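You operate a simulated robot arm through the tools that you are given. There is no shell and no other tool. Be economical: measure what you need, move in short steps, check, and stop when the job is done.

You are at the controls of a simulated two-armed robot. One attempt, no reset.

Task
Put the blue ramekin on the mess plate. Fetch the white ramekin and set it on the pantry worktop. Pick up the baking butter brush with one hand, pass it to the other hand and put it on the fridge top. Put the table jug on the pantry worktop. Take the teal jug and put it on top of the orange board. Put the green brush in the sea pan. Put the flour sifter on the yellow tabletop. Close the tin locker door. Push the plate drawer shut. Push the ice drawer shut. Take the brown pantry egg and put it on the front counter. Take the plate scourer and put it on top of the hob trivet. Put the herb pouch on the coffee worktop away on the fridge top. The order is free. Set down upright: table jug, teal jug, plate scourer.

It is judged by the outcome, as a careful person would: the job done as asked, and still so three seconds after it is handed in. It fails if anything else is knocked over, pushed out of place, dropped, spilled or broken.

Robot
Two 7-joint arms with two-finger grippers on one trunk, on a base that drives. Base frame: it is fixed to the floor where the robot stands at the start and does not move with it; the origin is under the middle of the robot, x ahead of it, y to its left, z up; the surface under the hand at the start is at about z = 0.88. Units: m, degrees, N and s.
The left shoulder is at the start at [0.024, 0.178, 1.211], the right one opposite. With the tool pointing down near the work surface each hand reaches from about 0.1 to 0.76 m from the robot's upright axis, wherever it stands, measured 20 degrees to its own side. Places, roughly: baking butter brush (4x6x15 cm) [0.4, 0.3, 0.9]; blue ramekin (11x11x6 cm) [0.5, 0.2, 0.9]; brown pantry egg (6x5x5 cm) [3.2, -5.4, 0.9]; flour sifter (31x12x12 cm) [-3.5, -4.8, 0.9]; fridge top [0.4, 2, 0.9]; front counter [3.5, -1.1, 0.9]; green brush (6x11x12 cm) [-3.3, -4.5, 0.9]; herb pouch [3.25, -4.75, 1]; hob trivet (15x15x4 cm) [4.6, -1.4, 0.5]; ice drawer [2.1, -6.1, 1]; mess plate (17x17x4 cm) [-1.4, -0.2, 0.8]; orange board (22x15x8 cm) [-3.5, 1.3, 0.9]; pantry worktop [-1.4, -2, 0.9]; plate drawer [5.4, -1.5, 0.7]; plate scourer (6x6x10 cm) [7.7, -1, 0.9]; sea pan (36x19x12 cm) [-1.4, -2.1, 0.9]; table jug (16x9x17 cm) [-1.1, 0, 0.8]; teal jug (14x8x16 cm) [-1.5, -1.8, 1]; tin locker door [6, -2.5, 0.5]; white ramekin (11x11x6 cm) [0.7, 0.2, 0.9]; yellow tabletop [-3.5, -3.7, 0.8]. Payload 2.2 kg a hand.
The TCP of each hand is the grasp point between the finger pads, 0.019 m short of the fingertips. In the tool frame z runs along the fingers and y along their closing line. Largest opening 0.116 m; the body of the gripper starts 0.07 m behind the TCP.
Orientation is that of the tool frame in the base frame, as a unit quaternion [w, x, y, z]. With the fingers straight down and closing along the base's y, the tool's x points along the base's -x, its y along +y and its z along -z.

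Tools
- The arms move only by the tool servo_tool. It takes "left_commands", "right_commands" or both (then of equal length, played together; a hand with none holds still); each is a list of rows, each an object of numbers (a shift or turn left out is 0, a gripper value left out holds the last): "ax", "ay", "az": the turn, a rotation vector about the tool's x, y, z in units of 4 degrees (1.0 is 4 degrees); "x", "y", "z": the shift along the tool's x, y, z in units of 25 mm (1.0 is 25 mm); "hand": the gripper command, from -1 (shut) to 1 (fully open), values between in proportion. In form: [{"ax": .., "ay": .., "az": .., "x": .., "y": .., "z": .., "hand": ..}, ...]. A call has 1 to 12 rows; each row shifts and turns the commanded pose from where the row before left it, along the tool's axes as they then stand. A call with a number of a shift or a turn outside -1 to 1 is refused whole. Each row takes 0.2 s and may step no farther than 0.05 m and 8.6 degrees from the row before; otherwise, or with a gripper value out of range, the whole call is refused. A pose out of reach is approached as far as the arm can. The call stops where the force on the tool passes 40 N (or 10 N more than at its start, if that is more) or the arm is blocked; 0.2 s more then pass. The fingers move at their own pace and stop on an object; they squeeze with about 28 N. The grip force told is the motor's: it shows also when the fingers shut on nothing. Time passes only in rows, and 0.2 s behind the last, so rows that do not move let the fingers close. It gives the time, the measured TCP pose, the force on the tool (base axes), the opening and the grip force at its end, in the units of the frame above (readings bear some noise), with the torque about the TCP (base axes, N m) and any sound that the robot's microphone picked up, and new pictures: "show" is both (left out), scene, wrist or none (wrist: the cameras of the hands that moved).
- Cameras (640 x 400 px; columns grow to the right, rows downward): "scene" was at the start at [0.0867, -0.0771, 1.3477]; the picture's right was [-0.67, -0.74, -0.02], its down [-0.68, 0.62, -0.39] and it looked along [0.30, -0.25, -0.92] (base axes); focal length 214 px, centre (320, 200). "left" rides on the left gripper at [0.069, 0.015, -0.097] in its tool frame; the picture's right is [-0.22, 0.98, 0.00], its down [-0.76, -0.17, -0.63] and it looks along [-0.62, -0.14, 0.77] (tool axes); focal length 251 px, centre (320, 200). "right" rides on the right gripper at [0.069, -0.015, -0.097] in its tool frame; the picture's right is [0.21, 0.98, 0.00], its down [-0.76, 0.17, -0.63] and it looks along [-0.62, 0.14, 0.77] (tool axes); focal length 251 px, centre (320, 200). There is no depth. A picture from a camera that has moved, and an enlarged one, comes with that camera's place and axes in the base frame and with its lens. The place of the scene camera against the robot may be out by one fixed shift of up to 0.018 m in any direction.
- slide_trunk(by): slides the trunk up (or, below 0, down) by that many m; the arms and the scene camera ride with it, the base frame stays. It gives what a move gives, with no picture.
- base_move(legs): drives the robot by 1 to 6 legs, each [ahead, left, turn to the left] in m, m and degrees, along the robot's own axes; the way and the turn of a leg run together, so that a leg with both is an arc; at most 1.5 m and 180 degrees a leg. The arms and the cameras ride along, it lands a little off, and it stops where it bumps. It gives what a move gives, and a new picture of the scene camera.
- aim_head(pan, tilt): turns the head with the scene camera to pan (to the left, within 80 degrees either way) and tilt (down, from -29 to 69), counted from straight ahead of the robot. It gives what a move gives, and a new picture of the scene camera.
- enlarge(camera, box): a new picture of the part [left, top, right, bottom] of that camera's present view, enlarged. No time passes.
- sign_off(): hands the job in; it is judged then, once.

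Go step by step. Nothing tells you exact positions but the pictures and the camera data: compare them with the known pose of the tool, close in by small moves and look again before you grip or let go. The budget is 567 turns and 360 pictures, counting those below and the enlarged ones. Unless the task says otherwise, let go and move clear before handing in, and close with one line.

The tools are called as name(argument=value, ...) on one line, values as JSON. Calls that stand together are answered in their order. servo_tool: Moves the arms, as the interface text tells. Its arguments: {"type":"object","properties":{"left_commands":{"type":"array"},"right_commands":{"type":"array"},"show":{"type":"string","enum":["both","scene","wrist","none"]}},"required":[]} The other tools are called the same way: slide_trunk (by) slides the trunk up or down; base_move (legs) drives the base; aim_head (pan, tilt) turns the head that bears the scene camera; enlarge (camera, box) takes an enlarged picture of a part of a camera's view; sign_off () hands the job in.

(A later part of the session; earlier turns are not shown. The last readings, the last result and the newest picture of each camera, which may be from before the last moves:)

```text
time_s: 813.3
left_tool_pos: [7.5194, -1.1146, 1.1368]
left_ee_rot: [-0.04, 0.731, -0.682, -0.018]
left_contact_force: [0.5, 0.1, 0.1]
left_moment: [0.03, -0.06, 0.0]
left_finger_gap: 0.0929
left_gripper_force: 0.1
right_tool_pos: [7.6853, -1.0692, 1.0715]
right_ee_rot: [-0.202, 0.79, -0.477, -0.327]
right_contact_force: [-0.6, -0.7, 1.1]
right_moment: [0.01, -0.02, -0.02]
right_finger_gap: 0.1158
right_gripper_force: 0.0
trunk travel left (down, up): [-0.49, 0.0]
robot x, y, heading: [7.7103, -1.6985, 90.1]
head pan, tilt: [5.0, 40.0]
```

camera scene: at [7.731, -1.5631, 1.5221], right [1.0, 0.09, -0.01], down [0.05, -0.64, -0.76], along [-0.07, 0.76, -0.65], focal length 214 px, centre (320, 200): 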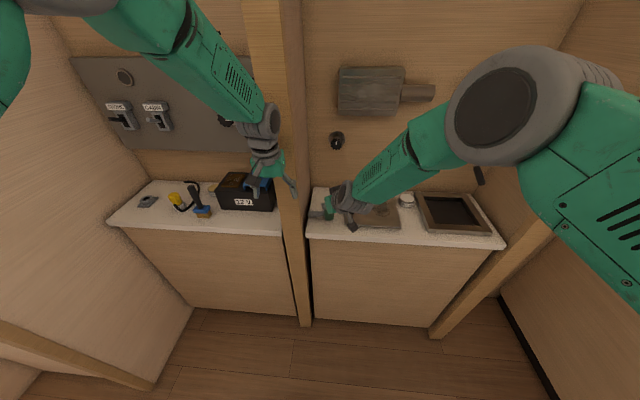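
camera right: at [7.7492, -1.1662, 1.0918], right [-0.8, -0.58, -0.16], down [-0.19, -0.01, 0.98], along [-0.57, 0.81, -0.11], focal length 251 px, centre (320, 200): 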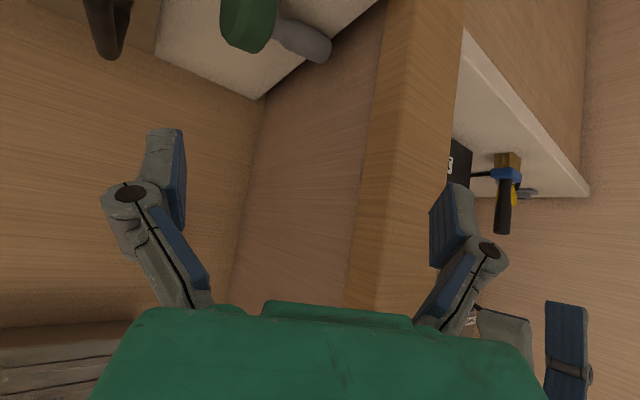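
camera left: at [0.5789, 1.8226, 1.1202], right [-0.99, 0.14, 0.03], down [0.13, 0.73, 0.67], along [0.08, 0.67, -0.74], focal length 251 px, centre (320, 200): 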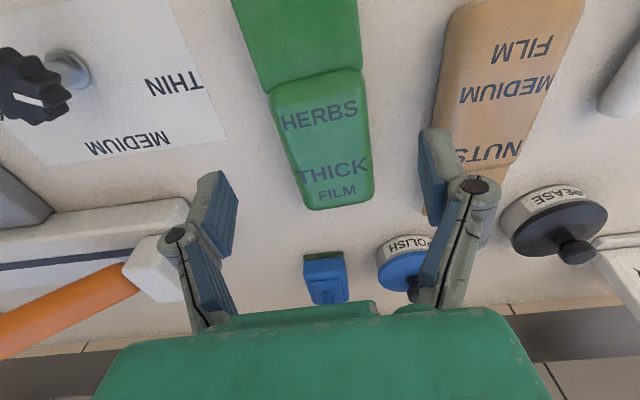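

The gripper is intact. New plan: regrip the lying handle (axis along x, base toward +x) with the right hand yawed so it closes along y, from closer range. First I retract both hands and reorient the right one.

servo_tool(left_commands=[{"x": 0.5}, {"x": 0.9}, {"x": 0.9}, {"x": 0.9}, {"x": 0.9}, {"x": 0.9}, {"x": 0.9}, {"x": 0.9}, {"x": 0.9}, {"x": 0.7}, {"x": 0.4}], right_commands=[{"z": -0.8}, {"z": -0.8}, {"z": -0.8}, {"z": -0.8}, {"z": -0.8, "ay": 1}, {"z": -0.6, "ay": 1}, {"ay": 1}, {"ay": 1}, {"ay": 1}, {"ay": 1}, {"ay": 1}], show="none")

servo_tool(right_commands=[{"ay": 1}, {"ay": 1}, {"ay": 1}, {"ay": 0.5}, {"az": -1}, {"az": -1}, {"az": -1}, {"az": -1}, {"az": -1}, {"az": -1}, {"az": -1}, {"az": -1}], show="none")

```text
time_s: 815.9
left_tool_pos: [7.5685, -1.3364, 1.1244]
left_ee_rot: [-0.035, 0.728, -0.684, -0.029]
left_contact_force: [0.7, -0.6, 0.5]
left_moment: [-0.01, 0.03, -0.01]
left_finger_gap: 0.0926
left_gripper_force: 0.0
right_tool_pos: [7.7688, -1.1345, 1.1675]
right_ee_rot: [-0.07, 0.83, -0.531, -0.155]
right_contact_force: [-0.6, -0.3, 0.6]
right_moment: [0.0, 0.04, 0.03]
right_finger_gap: 0.1159
right_gripper_force: 0.0
trunk travel left (down, up): [-0.49, 0.0]
robot x, y, heading: [7.7175, -1.696, 89.8]
head pan, tilt: [5.0, 40.0]
stopped in row 11 (right hand): the arm was blocked; the commanded pose is now the measured one
```

```text
time_s: 818.5
left_tool_pos: [7.564, -1.3355, 1.1216]
left_ee_rot: [-0.035, 0.727, -0.685, -0.027]
left_contact_force: [0.3, 0.0, 0.4]
left_moment: [0.01, 0.03, -0.03]
left_finger_gap: 0.0927
left_gripper_force: 0.0
right_tool_pos: [7.7591, -1.1361, 1.1652]
right_ee_rot: [-0.022, 0.96, -0.276, -0.042]
right_contact_force: [-0.1, 0.3, 0.2]
right_moment: [-0.01, 0.02, 0.0]
right_finger_gap: 0.1156
right_gripper_force: 0.1
trunk travel left (down, up): [-0.49, 0.0]
robot x, y, heading: [7.719, -1.696, 89.8]
head pan, tilt: [5.0, 40.0]
```

servo_tool(right_commands=[{"az": -1}, {"az": -1}, {"az": -1}, {"az": -1}, {"az": -1}, {"az": -1}, {"az": -1}, {"az": -1}, {"ay": -0.7}, {"ay": -0.7}, {"ay": -0.7}], show="both")

```text
time_s: 820.9
left_tool_pos: [7.5439, -1.3362, 1.12]
left_ee_rot: [-0.04, 0.729, -0.683, -0.021]
left_contact_force: [-0.7, -0.3, -0.3]
left_moment: [0.01, -0.05, -0.02]
left_finger_gap: 0.0925
left_gripper_force: 0.1
right_tool_pos: [7.7375, -1.1362, 1.1669]
right_ee_rot: [-0.032, 0.994, 0.002, -0.101]
right_contact_force: [-1.2, -0.7, 0.2]
right_moment: [0.01, -0.04, 0.01]
right_finger_gap: 0.116
right_gripper_force: 0.0
trunk travel left (down, up): [-0.49, 0.0]
robot x, y, heading: [7.7125, -1.6991, 90.2]
head pan, tilt: [5.0, 40.0]
camera scene: at [7.6965, -1.5637, 1.522], right [1.0, 0.09, 0.01], down [0.06, -0.64, -0.76], along [-0.06, 0.76, -0.65], focal length 214 px, centre (320, 200)
camera right: at [7.8249, -1.1273, 1.249], right [0.21, -0.97, -0.11], down [-0.61, -0.21, 0.76], along [-0.76, -0.09, -0.64], focal length 251 px, centre (320, 200)
```

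scene: 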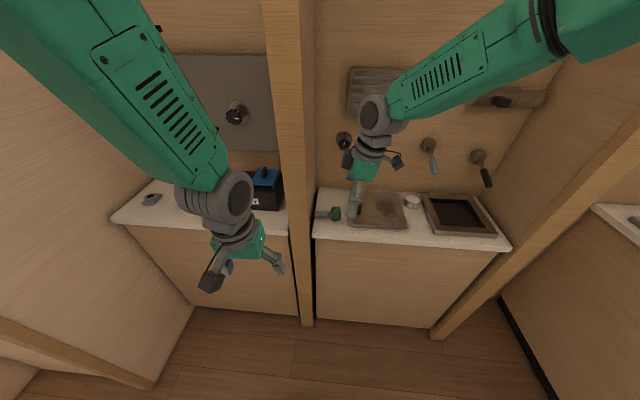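
right: 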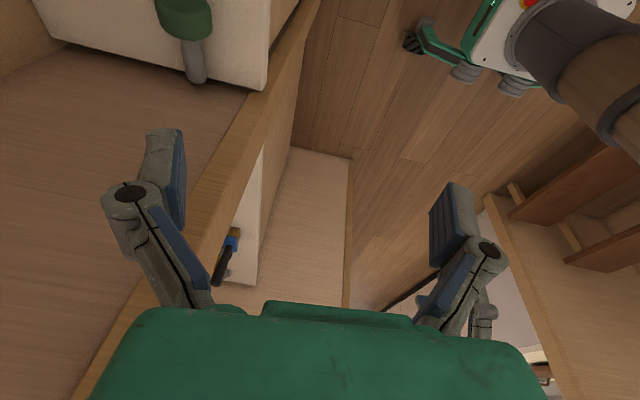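

The yawed pose is reachable. Lying scourer: base at x ≈ 7.71, handle to x ≈ 7.63, y ≈ -0.958. I move the open hand above the handle.

servo_tool(right_commands=[{"x": -0.1, "y": -0.5, "z": 0.2}, {"x": -0.2, "y": -0.75, "z": 0.35}, {"x": -0.2, "y": -0.8, "z": 0.38}, {"x": -0.25, "y": -0.8, "z": 0.38}, {"x": -0.25, "y": -0.8, "z": 0.38}, {"x": -0.25, "y": -0.8, "z": 0.38}, {"x": -0.3, "y": -0.8, "z": 0.38}, {"x": -0.3, "y": -0.8, "z": 0.38}, {"x": -0.3, "y": -0.8, "z": 0.38}], show="wrist")

slide_trunk(by=0)

slide_trunk(by=0)

```text
time_s: 822.9
left_tool_pos: [7.5446, -1.3353, 1.1205]
left_ee_rot: [-0.039, 0.729, -0.683, -0.022]
left_contact_force: [-0.6, -0.6, 0.2]
left_moment: [-0.02, -0.03, 0.01]
left_finger_gap: 0.0928
left_gripper_force: 0.1
right_tool_pos: [7.6907, -1.0056, 1.118]
right_ee_rot: [-0.031, 0.994, 0.002, -0.102]
right_contact_force: [-1.0, -0.2, 0.0]
right_moment: [0.01, -0.1, -0.02]
right_finger_gap: 0.1159
right_gripper_force: 0.1
right hand out of reach, approached as far as the arm can: row 7, 8, 9
trunk travel left (down, up): [-0.49, 0.0]
robot x, y, heading: [7.7163, -1.699, 90.1]
head pan, tilt: [5.0, 40.0]
camera right: at [7.7775, -0.9958, 1.2002], right [0.21, -0.97, -0.1], down [-0.61, -0.21, 0.76], along [-0.76, -0.09, -0.64], focal length 251 px, centre (320, 200)
```

right: 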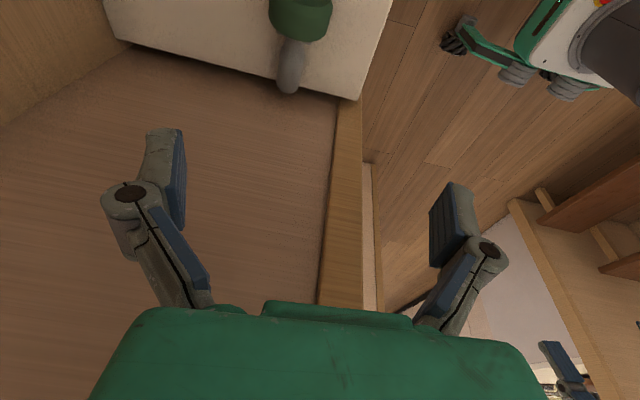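

```text
time_s: 823.4
left_tool_pos: [7.5603, -1.3354, 1.1223]
left_ee_rot: [-0.035, 0.728, -0.684, -0.026]
left_contact_force: [-0.8, 1.3, 0.8]
left_moment: [-0.04, 0.06, 0.02]
left_finger_gap: 0.0927
left_gripper_force: 0.0
right_tool_pos: [7.7088, -1.005, 1.1197]
right_ee_rot: [-0.031, 0.994, -0.001, -0.107]
right_contact_force: [0.9, 0.2, 0.5]
right_moment: [-0.03, 0.03, 0.01]
right_finger_gap: 0.1162
right_gripper_force: 0.1
trunk travel left (down, up): [-0.49, 0.0]
robot x, y, heading: [7.7157, -1.6957, 90.1]
head pan, tilt: [5.0, 40.0]
```

```text
time_s: 823.9
left_tool_pos: [7.5483, -1.3369, 1.1215]
left_ee_rot: [-0.039, 0.728, -0.684, -0.023]
left_contact_force: [0.3, -0.4, -0.1]
left_moment: [-0.01, 0.02, 0.0]
left_finger_gap: 0.0926
left_gripper_force: 0.0
right_tool_pos: [7.6939, -1.0054, 1.1198]
right_ee_rot: [-0.032, 0.994, 0.001, -0.102]
right_contact_force: [0.1, 0.8, 0.6]
right_moment: [0.01, -0.01, 0.0]
right_finger_gap: 0.1158
right_gripper_force: 0.0
trunk travel left (down, up): [-0.49, 0.0]
robot x, y, heading: [7.7131, -1.6939, 90.0]
head pan, tilt: [5.0, 40.0]
```

servo_tool(right_commands=[{"y": 0.6}, {"y": 0.8}, {"y": 0.8}, {"y": 0.8}, {"y": 0.8}, {"y": 0.8}, {"y": 0.6}], show="none")

base_move(legs=[[0.2, 0, 0]])

servo_tool(right_commands=[{"y": 0, "z": 0}, {"z": 0}], show="wrist")

```text
time_s: 825.5
left_tool_pos: [7.5546, -1.336, 1.1216]
left_ee_rot: [-0.036, 0.728, -0.684, -0.025]
left_contact_force: [-0.8, -1.4, -0.3]
left_moment: [0.0, 0.04, -0.01]
left_finger_gap: 0.0929
left_gripper_force: 0.1
right_tool_pos: [7.7004, -1.1403, 1.1121]
right_ee_rot: [-0.032, 0.994, 0.001, -0.105]
right_contact_force: [-0.5, -0.1, -0.5]
right_moment: [-0.01, 0.0, 0.0]
right_finger_gap: 0.1161
right_gripper_force: 0.1
trunk travel left (down, up): [-0.49, 0.0]
robot x, y, heading: [7.7145, -1.6984, 90.1]
head pan, tilt: [5.0, 40.0]
```

```text
time_s: 827.1
left_tool_pos: [7.5581, -1.1406, 1.1233]
left_ee_rot: [-0.038, 0.727, -0.686, -0.026]
left_contact_force: [0.3, 0.0, -0.1]
left_moment: [0.02, 0.03, 0.02]
left_finger_gap: 0.0926
left_gripper_force: 0.1
right_tool_pos: [7.7043, -0.9462, 1.1124]
right_ee_rot: [-0.034, 0.994, -0.002, -0.105]
right_contact_force: [0.1, 0.2, -0.3]
right_moment: [0.02, 0.0, 0.02]
right_finger_gap: 0.1161
right_gripper_force: 0.0
trunk travel left (down, up): [-0.49, 0.0]
robot x, y, heading: [7.718, -1.5013, 89.7]
head pan, tilt: [5.0, 40.0]
camera scene: at [7.7102, -1.3722, 1.5226], right [1.0, 0.08, 0.0], down [0.05, -0.64, -0.77], along [-0.06, 0.76, -0.64], focal length 214 px, centre (320, 200)
```

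scene: 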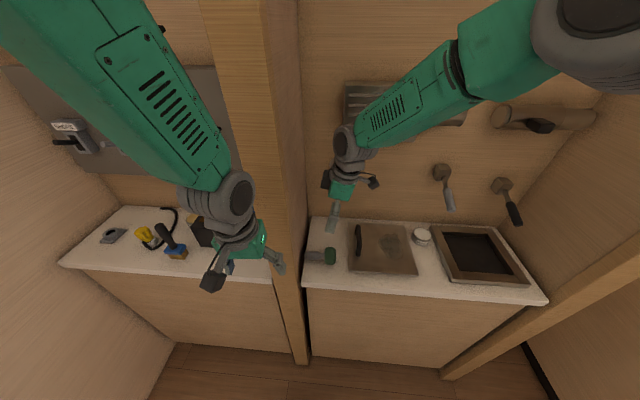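

```text
time_s: 827.7
left_tool_pos: [7.555, -1.1421, 1.1224]
left_ee_rot: [-0.039, 0.727, -0.686, -0.024]
left_contact_force: [-0.3, -0.2, 1.5]
left_moment: [0.0, 0.0, -0.02]
left_finger_gap: 0.0929
left_gripper_force: 0.0
right_tool_pos: [7.7012, -0.9472, 1.1125]
right_ee_rot: [-0.033, 0.994, 0.0, -0.103]
right_contact_force: [-0.8, 0.6, 0.5]
right_moment: [-0.02, -0.02, 0.02]
right_finger_gap: 0.1161
right_gripper_force: 0.1
trunk travel left (down, up): [-0.49, 0.0]
robot x, y, heading: [7.7169, -1.5007, 89.7]
head pan, tilt: [5.0, 40.0]
camera right: at [7.7893, -0.9387, 1.1945], right [0.2, -0.97, -0.11], down [-0.61, -0.21, 0.76], along [-0.77, -0.09, -0.64], focal length 251 px, centre (320, 200)
```

right: 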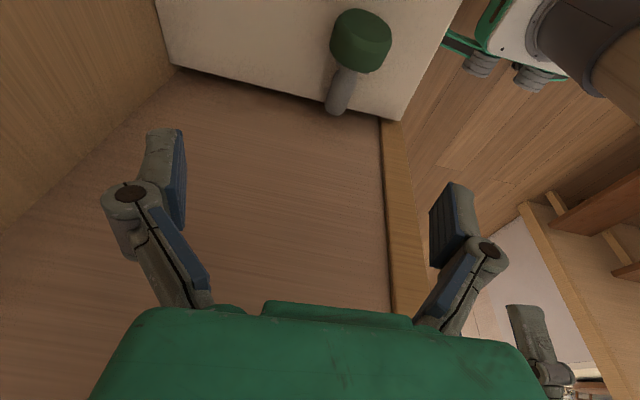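

Rocking is now minimal. Handle axis: along x at y ≈ -0.965, mid x ≈ 7.668. Descend with a 7 cm opening.

servo_tool(right_commands=[{"x": 0.04, "y": 0.15, "z": 0.6, "hand": 0.2}, {"x": 0.04, "y": 0.15, "z": 0.9}, {"x": 0.04, "y": 0.15, "z": 0.9}, {"x": 0.04, "y": 0.15, "z": 0.9}, {"x": 0.04, "y": 0.15, "z": 0.9}, {"x": 0.04, "y": 0.15, "z": 0.9}, {"x": 0.04, "y": 0.15, "z": 0.8}, {"x": 0.04, "y": 0.1, "z": 0.6}], show="wrist")

```text
time_s: 829.5
left_tool_pos: [7.5552, -1.141, 1.1218]
left_ee_rot: [-0.039, 0.727, -0.685, -0.025]
left_contact_force: [0.1, -1.1, 0.4]
left_moment: [-0.01, 0.01, 0.01]
left_finger_gap: 0.0932
left_gripper_force: 0.0
right_tool_pos: [7.6748, -0.9651, 0.9495]
right_ee_rot: [-0.033, 0.994, -0.002, -0.104]
right_contact_force: [0.5, 0.3, 0.1]
right_moment: [-0.02, -0.01, 0.01]
right_finger_gap: 0.0696
right_gripper_force: 0.0
trunk travel left (down, up): [-0.49, 0.0]
robot x, y, heading: [7.7141, -1.4991, 90.0]
head pan, tilt: [5.0, 40.0]
camera right: at [7.763, -0.9564, 1.0306], right [0.2, -0.97, -0.11], down [-0.61, -0.21, 0.76], along [-0.77, -0.09, -0.64], focal length 251 px, centre (320, 200)
```

right: 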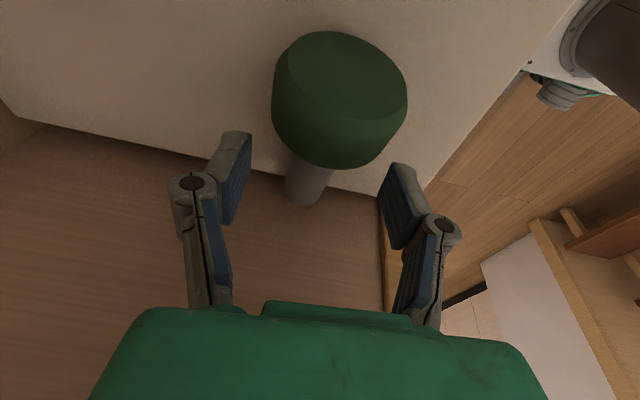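

I shift 18 mm toward the handle end, then lower the last 3 cm and close.

servo_tool(right_commands=[{"x": -0.35, "y": -0.12, "z": 0.08}, {"x": -0.35, "y": -0.12, "z": 0.08}, {"x": 0.08, "z": 0.4}, {"x": 0.08, "z": 0.4}, {"x": 0.06, "z": 0.28}], show="wrist")

```text
time_s: 830.7
left_tool_pos: [7.5554, -1.1417, 1.1222]
left_ee_rot: [-0.039, 0.727, -0.685, -0.025]
left_contact_force: [-0.2, 0.1, -0.2]
left_moment: [-0.01, -0.01, -0.02]
left_finger_gap: 0.0928
left_gripper_force: 0.0
right_tool_pos: [7.6581, -0.9557, 0.9231]
right_ee_rot: [-0.035, 0.994, -0.001, -0.105]
right_contact_force: [-1.0, 0.4, 3.7]
right_moment: [-0.16, -0.02, -0.03]
right_finger_gap: 0.0699
right_gripper_force: 0.3
trunk travel left (down, up): [-0.49, 0.0]
robot x, y, heading: [7.7133, -1.5021, 89.9]
head pan, tilt: [5.0, 40.0]
camera right: at [7.745, -0.9466, 1.0045], right [0.2, -0.97, -0.11], down [-0.61, -0.21, 0.76], along [-0.77, -0.09, -0.64], focal length 251 px, centre (320, 200)
```

right: 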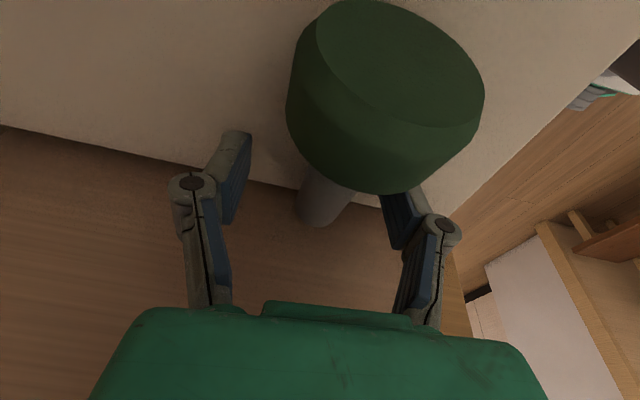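

servo_tool(right_commands=[{"hand": -0.2}, {"hand": -0.6}, {"hand": -1}, {"hand": -1}, {"hand": -1}], show="wrist")

```text
time_s: 831.9
left_tool_pos: [7.5561, -1.1425, 1.1228]
left_ee_rot: [-0.039, 0.727, -0.685, -0.024]
left_contact_force: [0.0, 0.5, -0.1]
left_moment: [0.0, 0.05, 0.01]
left_finger_gap: 0.093
left_gripper_force: 0.0
right_tool_pos: [7.6568, -0.9567, 0.922]
right_ee_rot: [-0.034, 0.994, -0.002, -0.104]
right_contact_force: [0.4, -5.0, 10.4]
right_moment: [-0.29, -0.06, -0.03]
right_finger_gap: 0.0209
right_gripper_force: 27.9
trunk travel left (down, up): [-0.49, 0.0]
robot x, y, heading: [7.7116, -1.4997, 89.8]
head pan, tilt: [5.0, 40.0]
camera right: at [7.745, -0.9475, 1.0044], right [0.2, -0.97, -0.11], down [-0.61, -0.21, 0.76], along [-0.77, -0.09, -0.64], focal length 251 px, centre (320, 200)
```

right: 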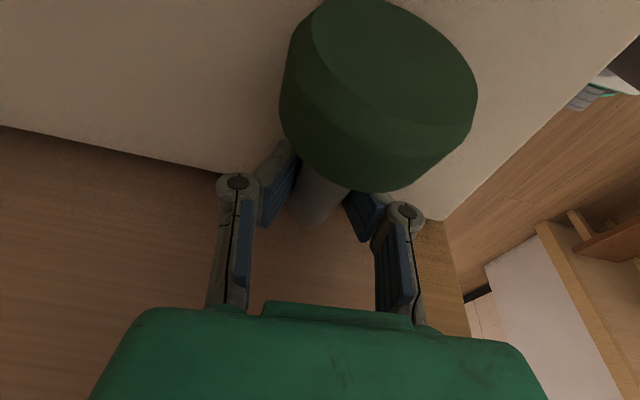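

Handle gripped (21 mm, 28 N). Lift it.

servo_tool(right_commands=[{"z": -0.3}, {"z": -0.5}, {"z": -0.7}, {"z": -0.8}, {"z": -0.8}, {"z": -0.8}, {"z": -0.8}], show="wrist")

```text
time_s: 833.5
left_tool_pos: [7.5562, -1.1421, 1.1218]
left_ee_rot: [-0.038, 0.727, -0.685, -0.025]
left_contact_force: [-0.6, 0.0, 0.3]
left_moment: [0.02, 0.01, 0.03]
left_finger_gap: 0.0926
left_gripper_force: 0.1
right_tool_pos: [7.6827, -0.9641, 1.0387]
right_ee_rot: [-0.033, 0.994, -0.001, -0.105]
right_contact_force: [-0.1, 0.6, -0.6]
right_moment: [0.0, 0.02, 0.0]
right_finger_gap: 0.0205
right_gripper_force: 27.9
trunk travel left (down, up): [-0.49, 0.0]
robot x, y, heading: [7.7152, -1.5028, 89.8]
head pan, tilt: [5.0, 40.0]
camera right: at [7.7704, -0.9566, 1.1204], right [0.2, -0.97, -0.11], down [-0.61, -0.21, 0.76], along [-0.77, -0.09, -0.64], focal length 251 px, centre (320, 200)
```

right: 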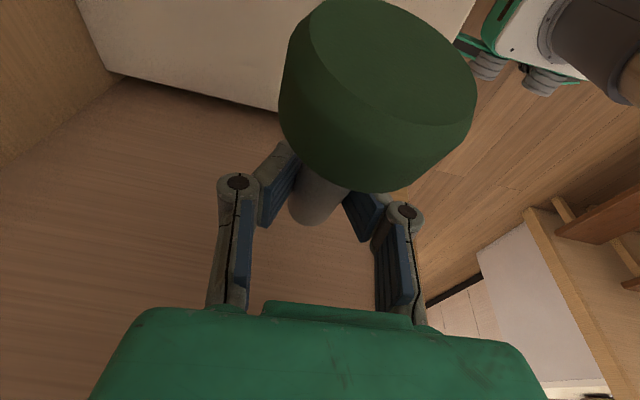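

Held. Plan: bring the hand to normal yaw with 45° forward pitch, then loosen the grip slightly just above the counter so the scourer swings base-down by gravity. First reorient outside the niche.

servo_tool(right_commands=[{"z": -0.8}, {"z": -0.8, "y": 0.6}, {"y": 0.8}, {"y": 0.8}, {"y": 0.8}, {"y": 0.8}, {"y": 0.8, "ay": 1}, {"y": 0.6, "ay": 1}, {"ay": 0.9}, {"az": 1}, {"az": 1}, {"az": 1}], show="none")

servo_tool(right_commands=[{"az": 1}, {"az": 1}, {"az": 1}, {"az": 1}, {"az": 1}, {"az": 1}, {"az": 1}, {"az": 1}, {"az": 1}, {"az": 1}, {"az": 1}, {"az": 1}], show="none")

servo_tool(right_commands=[{"az": 1}, {"az": 1}, {"az": 1}, {"az": 1}, {"az": 1}, {"az": 1}, {"az": 1}, {"ay": -1}, {"ay": -1}, {"ay": -1}, {"ay": -1}, {"ay": -1}], show="wrist")

```text
time_s: 836.1
left_tool_pos: [7.556, -1.1402, 1.1218]
left_ee_rot: [-0.039, 0.726, -0.686, -0.025]
left_contact_force: [-0.4, -0.4, 0.1]
left_moment: [-0.02, 0.0, 0.02]
left_finger_gap: 0.0928
left_gripper_force: 0.1
right_tool_pos: [7.6986, -1.0863, 1.0742]
right_ee_rot: [-0.019, 0.99, -0.138, -0.028]
right_contact_force: [-0.2, -0.9, -0.3]
right_moment: [0.0, 0.0, -0.02]
right_finger_gap: 0.0205
right_gripper_force: 28.2
trunk travel left (down, up): [-0.49, 0.0]
robot x, y, heading: [7.7182, -1.5007, 89.9]
head pan, tilt: [5.0, 40.0]
```

```text
time_s: 838.7
left_tool_pos: [7.5562, -1.1407, 1.122]
left_ee_rot: [-0.039, 0.727, -0.686, -0.025]
left_contact_force: [0.7, -0.5, -0.6]
left_moment: [-0.01, 0.01, -0.01]
left_finger_gap: 0.0931
left_gripper_force: 0.0
right_tool_pos: [7.6963, -1.0838, 1.0794]
right_ee_rot: [-0.01, 0.848, -0.529, -0.037]
right_contact_force: [0.1, 0.2, -1.3]
right_moment: [0.0, -0.02, -0.01]
right_finger_gap: 0.02
right_gripper_force: 28.3
trunk travel left (down, up): [-0.49, 0.0]
robot x, y, heading: [7.7142, -1.5039, 89.7]
head pan, tilt: [5.0, 40.0]
```

```text
time_s: 841.3
left_tool_pos: [7.5557, -1.1427, 1.1223]
left_ee_rot: [-0.039, 0.726, -0.686, -0.025]
left_contact_force: [0.4, -0.7, -0.1]
left_moment: [0.0, 0.02, 0.01]
left_finger_gap: 0.0926
left_gripper_force: 0.1
right_tool_pos: [7.6997, -1.0906, 1.0666]
right_ee_rot: [0.119, -0.68, 0.709, 0.146]
right_contact_force: [0.3, -0.3, -0.1]
right_moment: [0.04, 0.0, -0.01]
right_finger_gap: 0.0196
right_gripper_force: 28.4
trunk travel left (down, up): [-0.49, 0.0]
robot x, y, heading: [7.7197, -1.501, 89.7]
head pan, tilt: [5.0, 40.0]
camera right: at [7.7141, -1.1908, 1.1304], right [-0.99, -0.17, -0.03], down [-0.11, 0.48, 0.87], along [-0.13, 0.86, -0.49], focal length 251 px, centre (320, 200)
```

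right: 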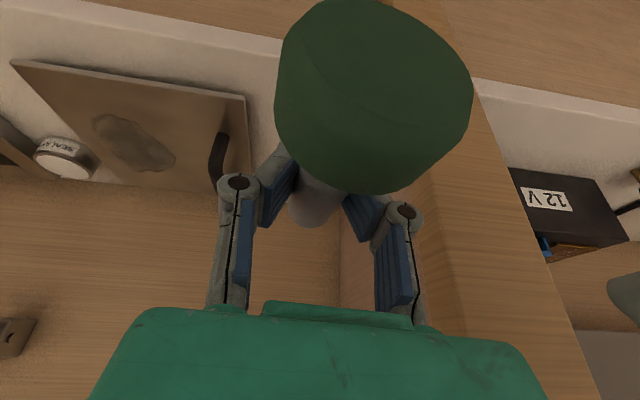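

servo_tool(right_commands=[{"ay": -1}, {"ay": -1}, {"ay": -1}, {"ay": -1}, {"ay": -1}, {"ay": -0.8}, {"y": -0.35, "x": -0.2, "z": 0.8}, {"y": -0.35, "x": -0.2, "z": 0.9}, {"y": -0.35, "x": -0.2, "z": 0.9}, {"y": -0.35, "x": -0.2, "z": 0.9}, {"z": 0.6}], show="both")

```text
time_s: 843.7
left_tool_pos: [7.5566, -1.141, 1.1225]
left_ee_rot: [-0.038, 0.727, -0.685, -0.025]
left_contact_force: [-0.1, 0.8, 0.9]
left_moment: [0.01, 0.01, 0.0]
left_finger_gap: 0.0931
left_gripper_force: 0.0
right_tool_pos: [7.7234, -1.0069, 1.013]
right_ee_rot: [-0.277, 0.656, -0.641, -0.286]
right_contact_force: [0.3, 0.4, 0.1]
right_moment: [0.02, -0.04, -0.01]
right_finger_gap: 0.0196
right_gripper_force: 28.3
trunk travel left (down, up): [-0.49, 0.0]
robot x, y, heading: [7.717, -1.5025, 89.8]
head pan, tilt: [5.0, 40.0]
camera scene: at [7.7081, -1.3677, 1.5221], right [1.0, 0.08, 0.0], down [0.05, -0.64, -0.76], along [-0.06, 0.76, -0.65], focal length 214 px, centre (320, 200)
camera right: at [7.7414, -1.1248, 1.0288], right [-0.97, -0.17, -0.15], down [-0.16, 0.05, 0.99], along [-0.16, 0.98, -0.08], focal length 251 px, centre (320, 200)
```

scene: 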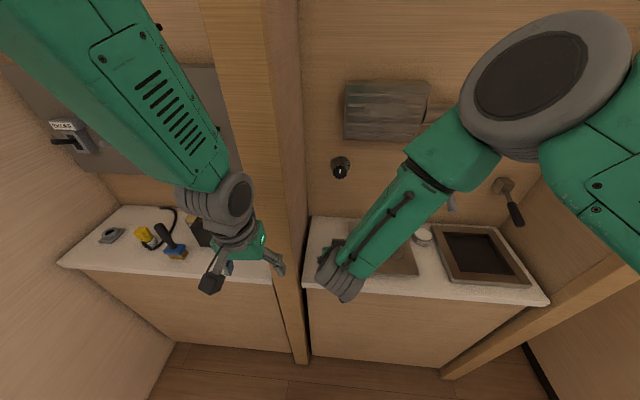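
right: 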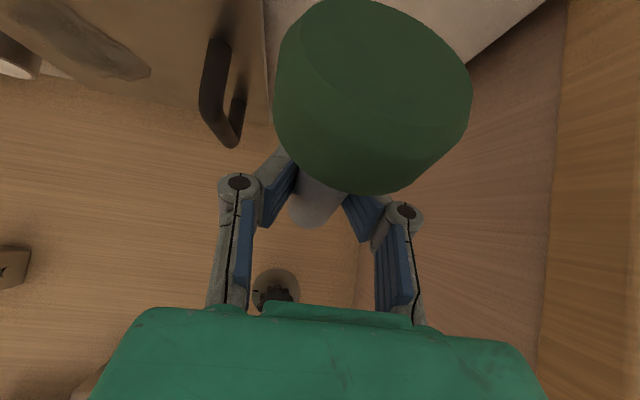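

I move 5 cm further over the counter, then loosen the grip in small steps so the base can swing down.

servo_tool(right_commands=[{"x": -0.5, "z": 0.5}, {"x": -0.5, "z": 0.5}, {"x": -0.4, "z": 0.5}, {"x": 0.25, "z": 0.25}, {"hand": -0.75}, {"hand": -0.72}, {"hand": -0.7}, {"hand": -0.69}, {"hand": -0.68}], show="wrist")

```text
time_s: 845.7
left_tool_pos: [7.5564, -1.1403, 1.1228]
left_ee_rot: [-0.038, 0.727, -0.685, -0.025]
left_contact_force: [0.6, -0.8, -0.1]
left_moment: [-0.02, 0.02, 0.01]
left_finger_gap: 0.0928
left_gripper_force: 0.0
right_tool_pos: [7.7204, -0.9555, 1.0022]
right_ee_rot: [-0.277, 0.657, -0.64, -0.288]
right_contact_force: [0.5, -0.3, -0.3]
right_moment: [0.05, 0.02, 0.0]
right_finger_gap: 0.0194
right_gripper_force: 27.9
trunk travel left (down, up): [-0.49, 0.0]
robot x, y, heading: [7.713, -1.4998, 89.6]
head pan, tilt: [5.0, 40.0]
camera right: at [7.7387, -1.073, 1.0192], right [-0.97, -0.17, -0.15], down [-0.16, 0.05, 0.99], along [-0.16, 0.98, -0.08], focal length 251 px, centre (320, 200)
```

right: 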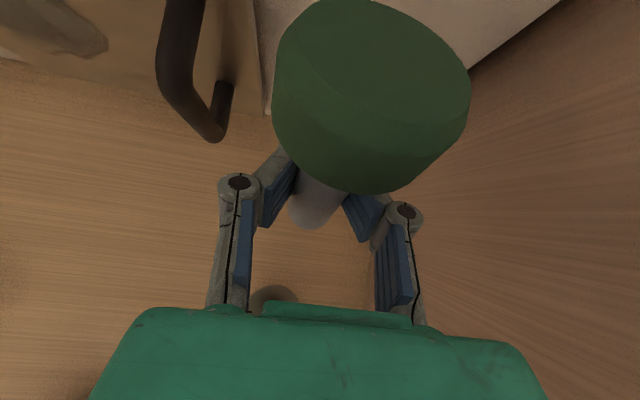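

servo_tool(right_commands=[{"hand": -0.67}, {"hand": -0.667}, {"hand": -0.664}, {"hand": -0.661}], show="none")

servo_tool(right_commands=[{"hand": -0.658}, {"hand": -0.655}], show="wrist")

```text
time_s: 846.7
left_tool_pos: [7.5559, -1.1418, 1.1225]
left_ee_rot: [-0.039, 0.726, -0.686, -0.025]
left_contact_force: [0.3, -0.5, 0.1]
left_moment: [0.02, -0.01, -0.02]
left_finger_gap: 0.0926
left_gripper_force: 0.1
right_tool_pos: [7.7212, -0.9557, 1.0039]
right_ee_rot: [-0.277, 0.656, -0.641, -0.287]
right_contact_force: [0.2, 0.4, 0.4]
right_moment: [0.01, 0.02, -0.02]
right_finger_gap: 0.0203
right_gripper_force: 13.5
trunk travel left (down, up): [-0.49, 0.0]
robot x, y, heading: [7.7171, -1.5032, 90.0]
head pan, tilt: [5.0, 40.0]
```

```text
time_s: 847.3
left_tool_pos: [7.5563, -1.1418, 1.1214]
left_ee_rot: [-0.038, 0.726, -0.686, -0.026]
left_contact_force: [0.0, 0.5, 0.1]
left_moment: [0.0, 0.02, 0.0]
left_finger_gap: 0.0929
left_gripper_force: 0.0
right_tool_pos: [7.7213, -0.9548, 1.0028]
right_ee_rot: [-0.277, 0.656, -0.641, -0.287]
right_contact_force: [-0.3, 0.4, -1.2]
right_moment: [0.04, 0.03, 0.01]
right_finger_gap: 0.0206
right_gripper_force: 11.9
trunk travel left (down, up): [-0.49, 0.0]
robot x, y, heading: [7.7145, -1.5011, 90.0]
head pan, tilt: [5.0, 40.0]
camera right: at [7.7388, -1.073, 1.0192], right [-0.97, -0.17, -0.15], down [-0.16, 0.05, 0.99], along [-0.16, 0.98, -0.08], focal length 251 px, centre (320, 200)
```

right: 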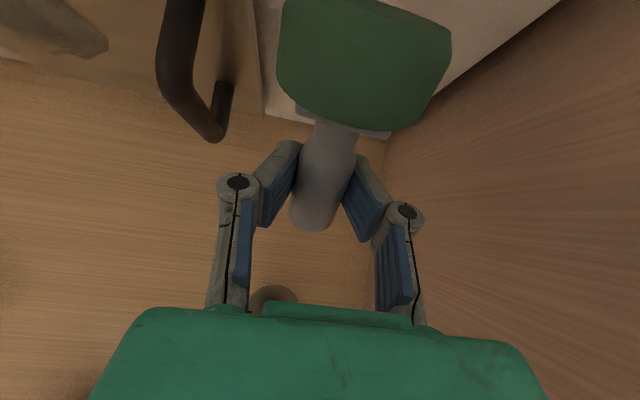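

It works: the base is swinging down. Continue slightly.

servo_tool(right_commands=[{"hand": -0.653}, {"hand": -0.652}, {"hand": -0.652}, {"hand": -0.651}, {"hand": -0.65}], show="wrist")

```text
time_s: 848.5
left_tool_pos: [7.5565, -1.1416, 1.1223]
left_ee_rot: [-0.039, 0.726, -0.686, -0.025]
left_contact_force: [-0.1, 0.8, -0.6]
left_moment: [-0.02, 0.02, 0.03]
left_finger_gap: 0.093
left_gripper_force: 0.0
right_tool_pos: [7.7214, -0.9552, 1.004]
right_ee_rot: [-0.277, 0.656, -0.641, -0.287]
right_contact_force: [-0.5, -0.5, 0.9]
right_moment: [0.01, -0.01, -0.01]
right_finger_gap: 0.0208
right_gripper_force: 0.8
trunk travel left (down, up): [-0.49, 0.0]
robot x, y, heading: [7.7125, -1.5012, 89.7]
head pan, tilt: [5.0, 40.0]
camera right: at [7.7388, -1.073, 1.0192], right [-0.97, -0.17, -0.15], down [-0.16, 0.05, 0.99], along [-0.16, 0.98, -0.08], focal length 251 px, centre (320, 200)
```

right: 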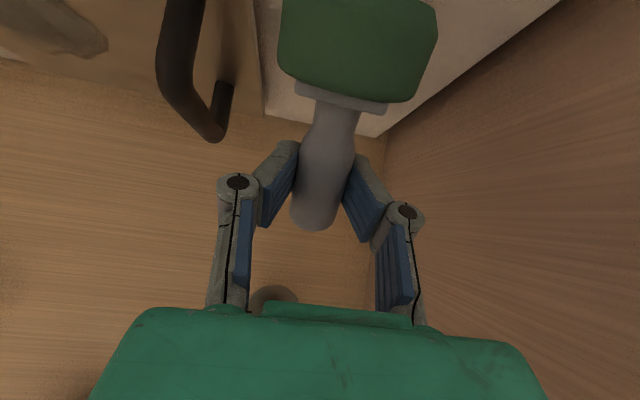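

It hangs nearly vertical with a very light grip. I lower it gently until the base sits flat on the counter.

servo_tool(right_commands=[{"x": 0.2, "z": 0.2}, {"x": 0.2, "z": 0.2}, {"x": 0.15, "z": 0.15}, {"x": 0.1, "z": 0.1}], show="none")

servo_tool(right_commands=[{"x": 0.08, "z": 0.08}, {"x": 0.08, "z": 0.08}], show="wrist")

```text
time_s: 849.5
left_tool_pos: [7.5544, -1.1418, 1.1225]
left_ee_rot: [-0.038, 0.726, -0.686, -0.024]
left_contact_force: [0.5, 0.3, 0.0]
left_moment: [0.02, -0.03, -0.03]
left_finger_gap: 0.0929
left_gripper_force: 0.1
right_tool_pos: [7.721, -0.9552, 0.9811]
right_ee_rot: [-0.276, 0.656, -0.64, -0.288]
right_contact_force: [-0.2, 0.0, 0.9]
right_moment: [-0.03, 0.01, -0.01]
right_finger_gap: 0.0205
right_gripper_force: 0.2
trunk travel left (down, up): [-0.49, 0.0]
robot x, y, heading: [7.713, -1.5032, 89.7]
head pan, tilt: [5.0, 40.0]
```

```text
time_s: 850.1
left_tool_pos: [7.5558, -1.1414, 1.122]
left_ee_rot: [-0.039, 0.726, -0.686, -0.025]
left_contact_force: [-0.3, -0.7, -0.5]
left_moment: [0.0, 0.0, 0.0]
left_finger_gap: 0.0928
left_gripper_force: 0.0
right_tool_pos: [7.7216, -0.954, 0.9748]
right_ee_rot: [-0.276, 0.657, -0.64, -0.288]
right_contact_force: [-0.5, 0.1, 0.3]
right_moment: [0.01, 0.02, -0.01]
right_finger_gap: 0.0199
right_gripper_force: 0.2
trunk travel left (down, up): [-0.49, 0.0]
robot x, y, heading: [7.7196, -1.5029, 89.7]
head pan, tilt: [5.0, 40.0]
camera right: at [7.7399, -1.0727, 0.9914], right [-0.97, -0.17, -0.15], down [-0.16, 0.05, 0.99], along [-0.16, 0.98, -0.08], focal length 251 px, centre (320, 200)
```

right: 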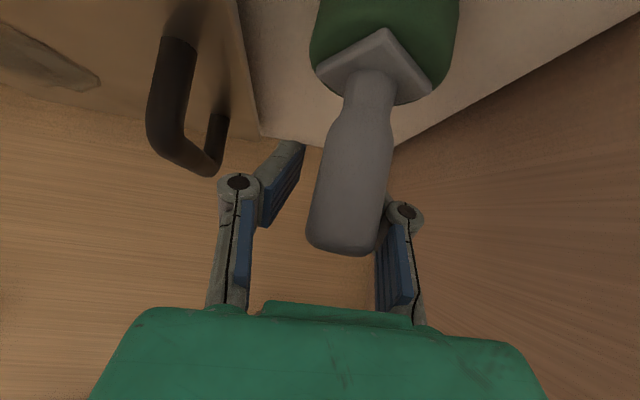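

The scourer slid out of the loose fingers and seems to be standing upright just in front of them. I move the fingers up and away from it, then look.

servo_tool(right_commands=[{"x": -0.3}, {"x": -0.5}, {"x": -0.7}, {"x": -0.8}, {"x": -0.5, "z": -0.5}, {"x": -0.5, "z": -0.5}, {"x": -0.5, "z": -0.5}], show="wrist")

enlarge(camera="scene", box=[290, 190, 430, 300])

```text
time_s: 851.7
left_tool_pos: [7.555, -1.1421, 1.123]
left_ee_rot: [-0.039, 0.727, -0.685, -0.025]
left_contact_force: [0.2, 0.0, 0.0]
left_moment: [0.0, -0.02, 0.02]
left_finger_gap: 0.0929
left_gripper_force: 0.1
right_tool_pos: [7.7221, -0.9192, 1.0701]
right_ee_rot: [-0.277, 0.657, -0.64, -0.288]
right_contact_force: [-0.8, 0.1, -0.6]
right_moment: [-0.02, 0.01, 0.0]
right_finger_gap: 0.0199
right_gripper_force: 0.1
trunk travel left (down, up): [-0.49, 0.0]
robot x, y, heading: [7.7137, -1.5019, 89.3]
head pan, tilt: [5.0, 40.0]
camera right: at [7.7398, -1.0358, 1.0856], right [-0.97, -0.17, -0.15], down [-0.16, 0.05, 0.99], along [-0.16, 0.98, -0.08], focal length 251 px, centre (320, 200)
```

right: 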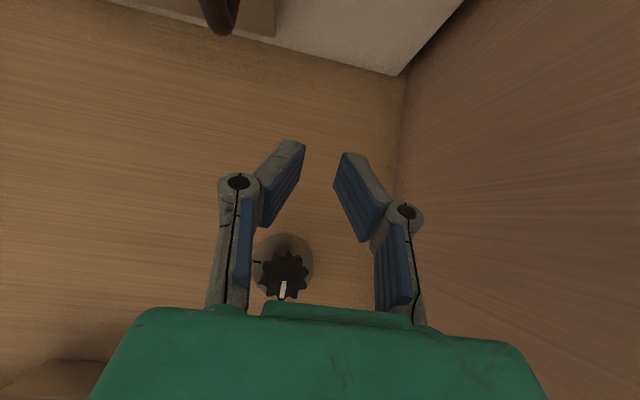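

```text
3.64 times, centred on (360, 245) of scene
camera zoom: at [7.7076, -1.3685, 1.5222], right [1.0, 0.08, 0.0], down [0.05, -0.64, -0.76], along [-0.06, 0.76, -0.65], focal length 780 px, centre (174, 36)
```

zoom: 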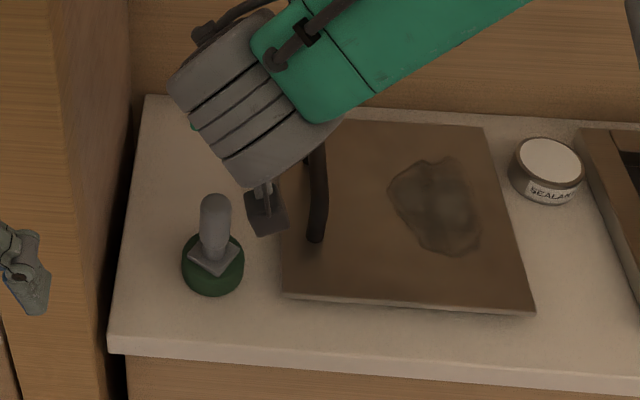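

The scourer is standing upright at about [7.711, -0.969], now with more room to the post. I raise, back off, and line up again along the tool axis.

servo_tool(right_commands=[{"x": -0.7, "z": -0.7}, {"x": -0.75, "z": -0.7}, {"x": 0.7, "z": -0.76}, {"x": 0.7, "z": -0.76}, {"x": 0.7, "z": -0.76}, {"x": 0.7, "z": -0.76}, {"x": 0.7, "z": -0.76, "hand": 0}, {"y": 0.3, "x": 0.7, "z": 0.65}, {"x": 0.7, "z": 0.65}, {"x": 0.7, "z": 0.65}], show="wrist")

```text
time_s: 853.9
left_tool_pos: [7.5551, -1.1416, 1.1224]
left_ee_rot: [-0.039, 0.727, -0.685, -0.025]
left_contact_force: [-0.3, -0.1, -0.5]
left_moment: [0.0, -0.04, -0.02]
left_finger_gap: 0.0929
left_gripper_force: 0.0
right_tool_pos: [7.7167, -1.0476, 1.0498]
right_ee_rot: [-0.277, 0.656, -0.641, -0.287]
right_contact_force: [-0.5, -0.5, 0.3]
right_moment: [0.03, -0.02, 0.02]
right_finger_gap: 0.058
right_gripper_force: 0.1
trunk travel left (down, up): [-0.49, 0.0]
robot x, y, heading: [7.7132, -1.5057, 90.1]
head pan, tilt: [5.0, 40.0]
camera right: at [7.7346, -1.166, 1.0655], right [-0.97, -0.17, -0.15], down [-0.16, 0.05, 0.99], along [-0.16, 0.98, -0.08], focal length 251 px, centre (320, 200)
```

right: 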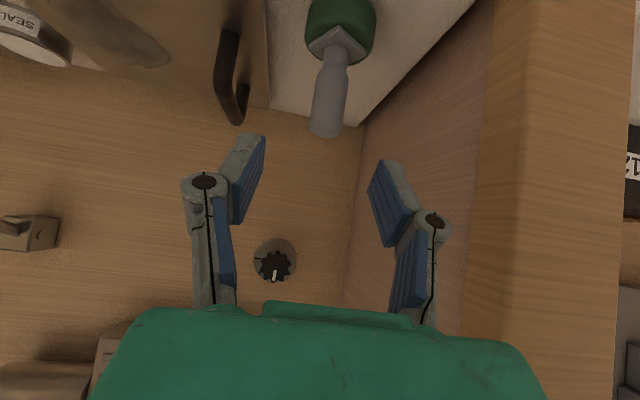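

Well lined up. Move in and close in one go.

servo_tool(right_commands=[{"z": 0.6, "y": 0.05}, {"z": 0.75, "y": 0.05}, {"z": 0.75, "y": 0.05}, {"z": 0.75, "y": 0.05}, {"z": 0.75, "y": 0.05}, {"z": 0.7}, {"hand": -0.4}, {"hand": -0.8}, {"hand": -1}, {"hand": -1}], show="wrist")

```text
time_s: 856.1
left_tool_pos: [7.5549, -1.1412, 1.1224]
left_ee_rot: [-0.039, 0.727, -0.685, -0.025]
left_contact_force: [0.4, -0.1, 0.1]
left_moment: [0.0, -0.04, 0.01]
left_finger_gap: 0.0926
left_gripper_force: 0.0
right_tool_pos: [7.7078, -0.9693, 0.9762]
right_ee_rot: [-0.277, 0.656, -0.641, -0.287]
right_contact_force: [-1.1, -0.2, 0.4]
right_moment: [-0.04, 0.01, 0.02]
right_finger_gap: 0.0142
right_gripper_force: 28.2
trunk travel left (down, up): [-0.49, 0.0]
robot x, y, heading: [7.7155, -1.5006, 89.7]
head pan, tilt: [5.0, 40.0]
camera right: at [7.726, -1.0868, 0.9911], right [-0.97, -0.17, -0.15], down [-0.16, 0.05, 0.99], along [-0.16, 0.98, -0.08], focal length 251 px, centre (320, 200)
```

right: 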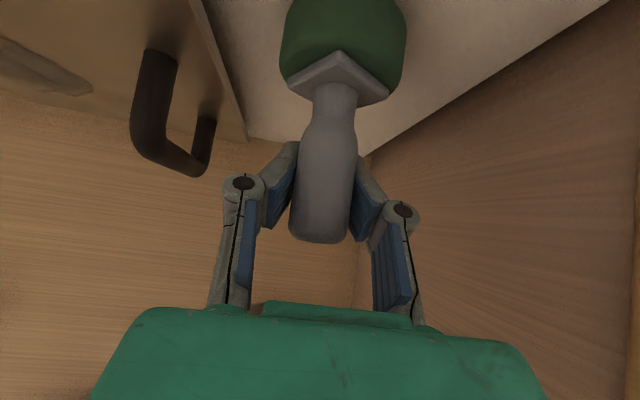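

The grip is slightly off-centre on the round handle (14 mm). I reopen a little, shift 8 mm toward the handle and close again.

servo_tool(right_commands=[{"hand": -0.6}, {"hand": -0.4}, {"x": 0.2, "z": -0.15}, {"x": 0.2, "z": -0.15}, {"hand": -0.8}, {"hand": -1}, {"hand": -1}], show="wrist")

```text
time_s: 857.7
left_tool_pos: [7.555, -1.1414, 1.1227]
left_ee_rot: [-0.038, 0.726, -0.686, -0.025]
left_contact_force: [-1.6, -0.1, 0.4]
left_moment: [0.05, 0.01, -0.02]
left_finger_gap: 0.0926
left_gripper_force: 0.2
right_tool_pos: [7.7092, -0.9809, 0.9737]
right_ee_rot: [-0.277, 0.657, -0.64, -0.287]
right_contact_force: [0.1, 0.3, 0.9]
right_moment: [0.04, 0.03, 0.0]
right_finger_gap: 0.0227
right_gripper_force: 28.1
trunk travel left (down, up): [-0.49, 0.0]
robot x, y, heading: [7.7124, -1.5005, 89.9]
head pan, tilt: [5.0, 40.0]
camera right: at [7.7271, -1.0994, 0.9893], right [-0.97, -0.17, -0.15], down [-0.16, 0.05, 0.99], along [-0.16, 0.98, -0.08], focal length 251 px, centre (320, 200)
```

right: 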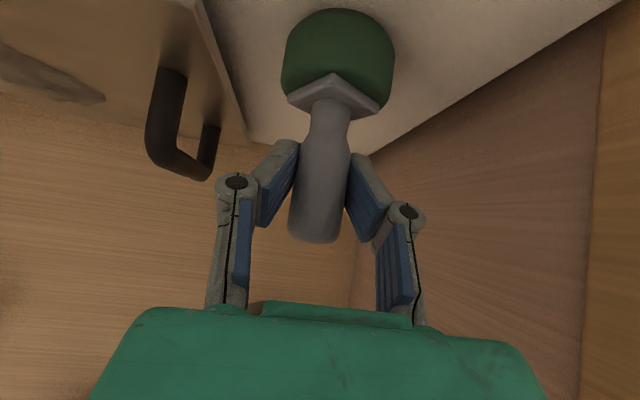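

Now a full, centred grip (23 mm). Lift vertically.

servo_tool(right_commands=[{"x": -0.2, "z": -0.2}, {"x": -0.4, "z": -0.37}, {"x": -0.5, "z": -0.46}, {"x": -0.5, "z": -0.46}, {"x": -0.5, "z": -0.46}, {"x": -0.5, "z": -0.46}], show="wrist")

```text
time_s: 859.1
left_tool_pos: [7.5557, -1.141, 1.1237]
left_ee_rot: [-0.038, 0.727, -0.685, -0.024]
left_contact_force: [0.5, -0.5, -0.9]
left_moment: [0.03, 0.02, -0.03]
left_finger_gap: 0.0927
left_gripper_force: 0.1
right_tool_pos: [7.7097, -0.9829, 1.0646]
right_ee_rot: [-0.276, 0.656, -0.641, -0.287]
right_contact_force: [-0.6, 0.1, -1.0]
right_moment: [-0.05, -0.02, 0.01]
right_finger_gap: 0.0223
right_gripper_force: 27.6
trunk travel left (down, up): [-0.49, 0.0]
robot x, y, heading: [7.7125, -1.5051, 89.7]
head pan, tilt: [5.0, 40.0]
camera right: at [7.7268, -1.099, 1.0791], right [-0.97, -0.17, -0.15], down [-0.16, 0.05, 0.99], along [-0.16, 0.98, -0.08], focal length 251 px, centre (320, 200)
```

right: 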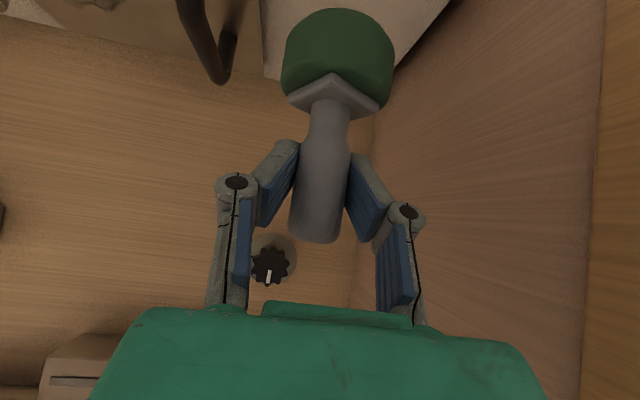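

Scourer is held upright. I back out and turn west, then stretch the hands forward to pass the doorway.

base_move(legs=[[-0.4, 0, 0], [0, 0, 90]])

servo_tool(left_commands=[{"x": -0.6, "y": -0.1}, {"x": -0.9, "y": -0.1}, {"x": -0.9, "y": -0.1}, {"x": -0.9, "y": -0.1}, {"x": -0.9, "y": -0.1}, {"x": -0.9, "y": -0.1}, {"x": -0.9, "y": -0.1}, {"x": -0.9, "y": -0.1}, {"x": -0.9, "y": -0.1}, {"x": -0.7}], right_commands=[{"x": -0.2, "z": 0.2, "y": -0.2}, {"x": -0.3, "z": 0.3, "y": -0.3}, {"x": -0.3, "z": 0.3, "y": -0.3}, {"x": -0.3, "z": 0.3, "y": -0.3}, {"x": -0.3, "z": 0.3, "y": -0.3}, {"x": -0.3, "z": 0.3, "y": -0.3}, {"x": -0.3, "z": 0.3, "y": -0.3}, {"x": -0.3, "z": 0.3, "y": -0.3}, {"x": -0.2, "z": 0.2}, {"x": 0}], show="none")

aim_head(pan=0, tilt=40)

```text
time_s: 865.5
left_tool_pos: [7.3571, -2.0745, 1.123]
left_ee_rot: [-0.009, 0.998, 0.041, -0.045]
left_contact_force: [0.5, 0.4, 0.5]
left_moment: [0.0, 0.01, 0.0]
left_finger_gap: 0.0928
left_gripper_force: 0.0
right_tool_pos: [7.1926, -1.9233, 1.0632]
right_ee_rot: [0.012, 0.917, 0.022, -0.399]
right_contact_force: [-0.5, 0.0, -0.5]
right_moment: [-0.01, -0.01, -0.02]
right_finger_gap: 0.0224
right_gripper_force: 27.9
trunk travel left (down, up): [-0.49, 0.0]
robot x, y, heading: [7.7123, -1.904, -179.0]
head pan, tilt: [5.0, 40.0]
camera scene: at [7.5843, -1.9115, 1.5222], right [-0.11, 0.99, 0.0], down [0.64, 0.07, -0.76], along [-0.76, -0.08, -0.65], focal length 214 px, centre (320, 200)
```

scene: 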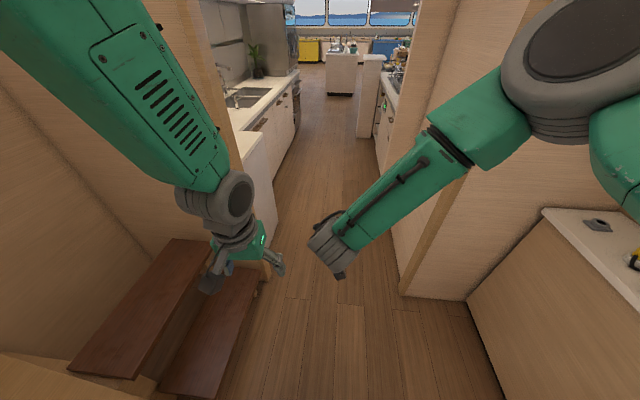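

```text
time_s: 867.7
left_tool_pos: [7.1479, -2.0705, 1.1429]
left_ee_rot: [-0.009, 0.998, 0.041, -0.046]
left_contact_force: [-0.1, 0.9, 0.1]
left_moment: [-0.03, -0.01, -0.02]
left_finger_gap: 0.0932
left_gripper_force: 0.1
right_tool_pos: [7.1036, -1.871, 1.0669]
right_ee_rot: [0.012, 0.916, 0.022, -0.4]
right_contact_force: [0.4, 0.0, -0.4]
right_moment: [0.03, 0.0, 0.0]
right_finger_gap: 0.0227
right_gripper_force: 27.4
trunk travel left (down, up): [-0.49, 0.0]
robot x, y, heading: [7.7117, -1.9053, -178.9]
head pan, tilt: [5.0, 40.0]
```

```text
time_s: 868.3
left_tool_pos: [7.1465, -2.0685, 1.1424]
left_ee_rot: [-0.009, 0.998, 0.041, -0.046]
left_contact_force: [-0.5, -0.9, 0.5]
left_moment: [0.01, -0.02, 0.0]
left_finger_gap: 0.093
left_gripper_force: 0.0
right_tool_pos: [7.1041, -1.8707, 1.0674]
right_ee_rot: [0.011, 0.917, 0.02, -0.399]
right_contact_force: [0.1, 0.1, -0.2]
right_moment: [0.02, -0.02, 0.0]
right_finger_gap: 0.0221
right_gripper_force: 28.0
trunk travel left (down, up): [-0.49, 0.0]
robot x, y, heading: [7.7167, -1.9041, -178.8]
head pan, tilt: [0.0, 40.0]
camera scene: at [7.5821, -1.904, 1.522], right [-0.02, 1.0, 0.0], down [0.65, 0.01, -0.76], along [-0.76, -0.02, -0.65], focal length 214 px, centre (320, 200)
```

scene: 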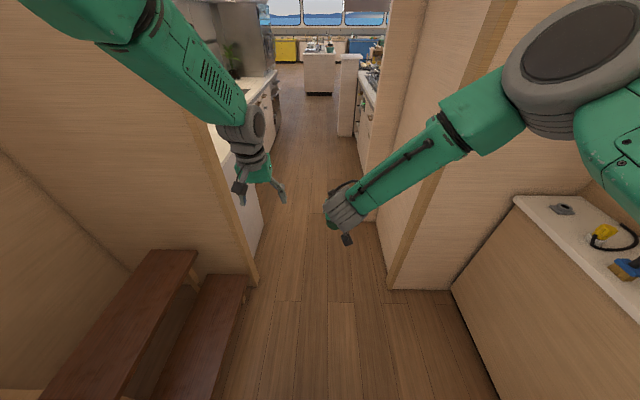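

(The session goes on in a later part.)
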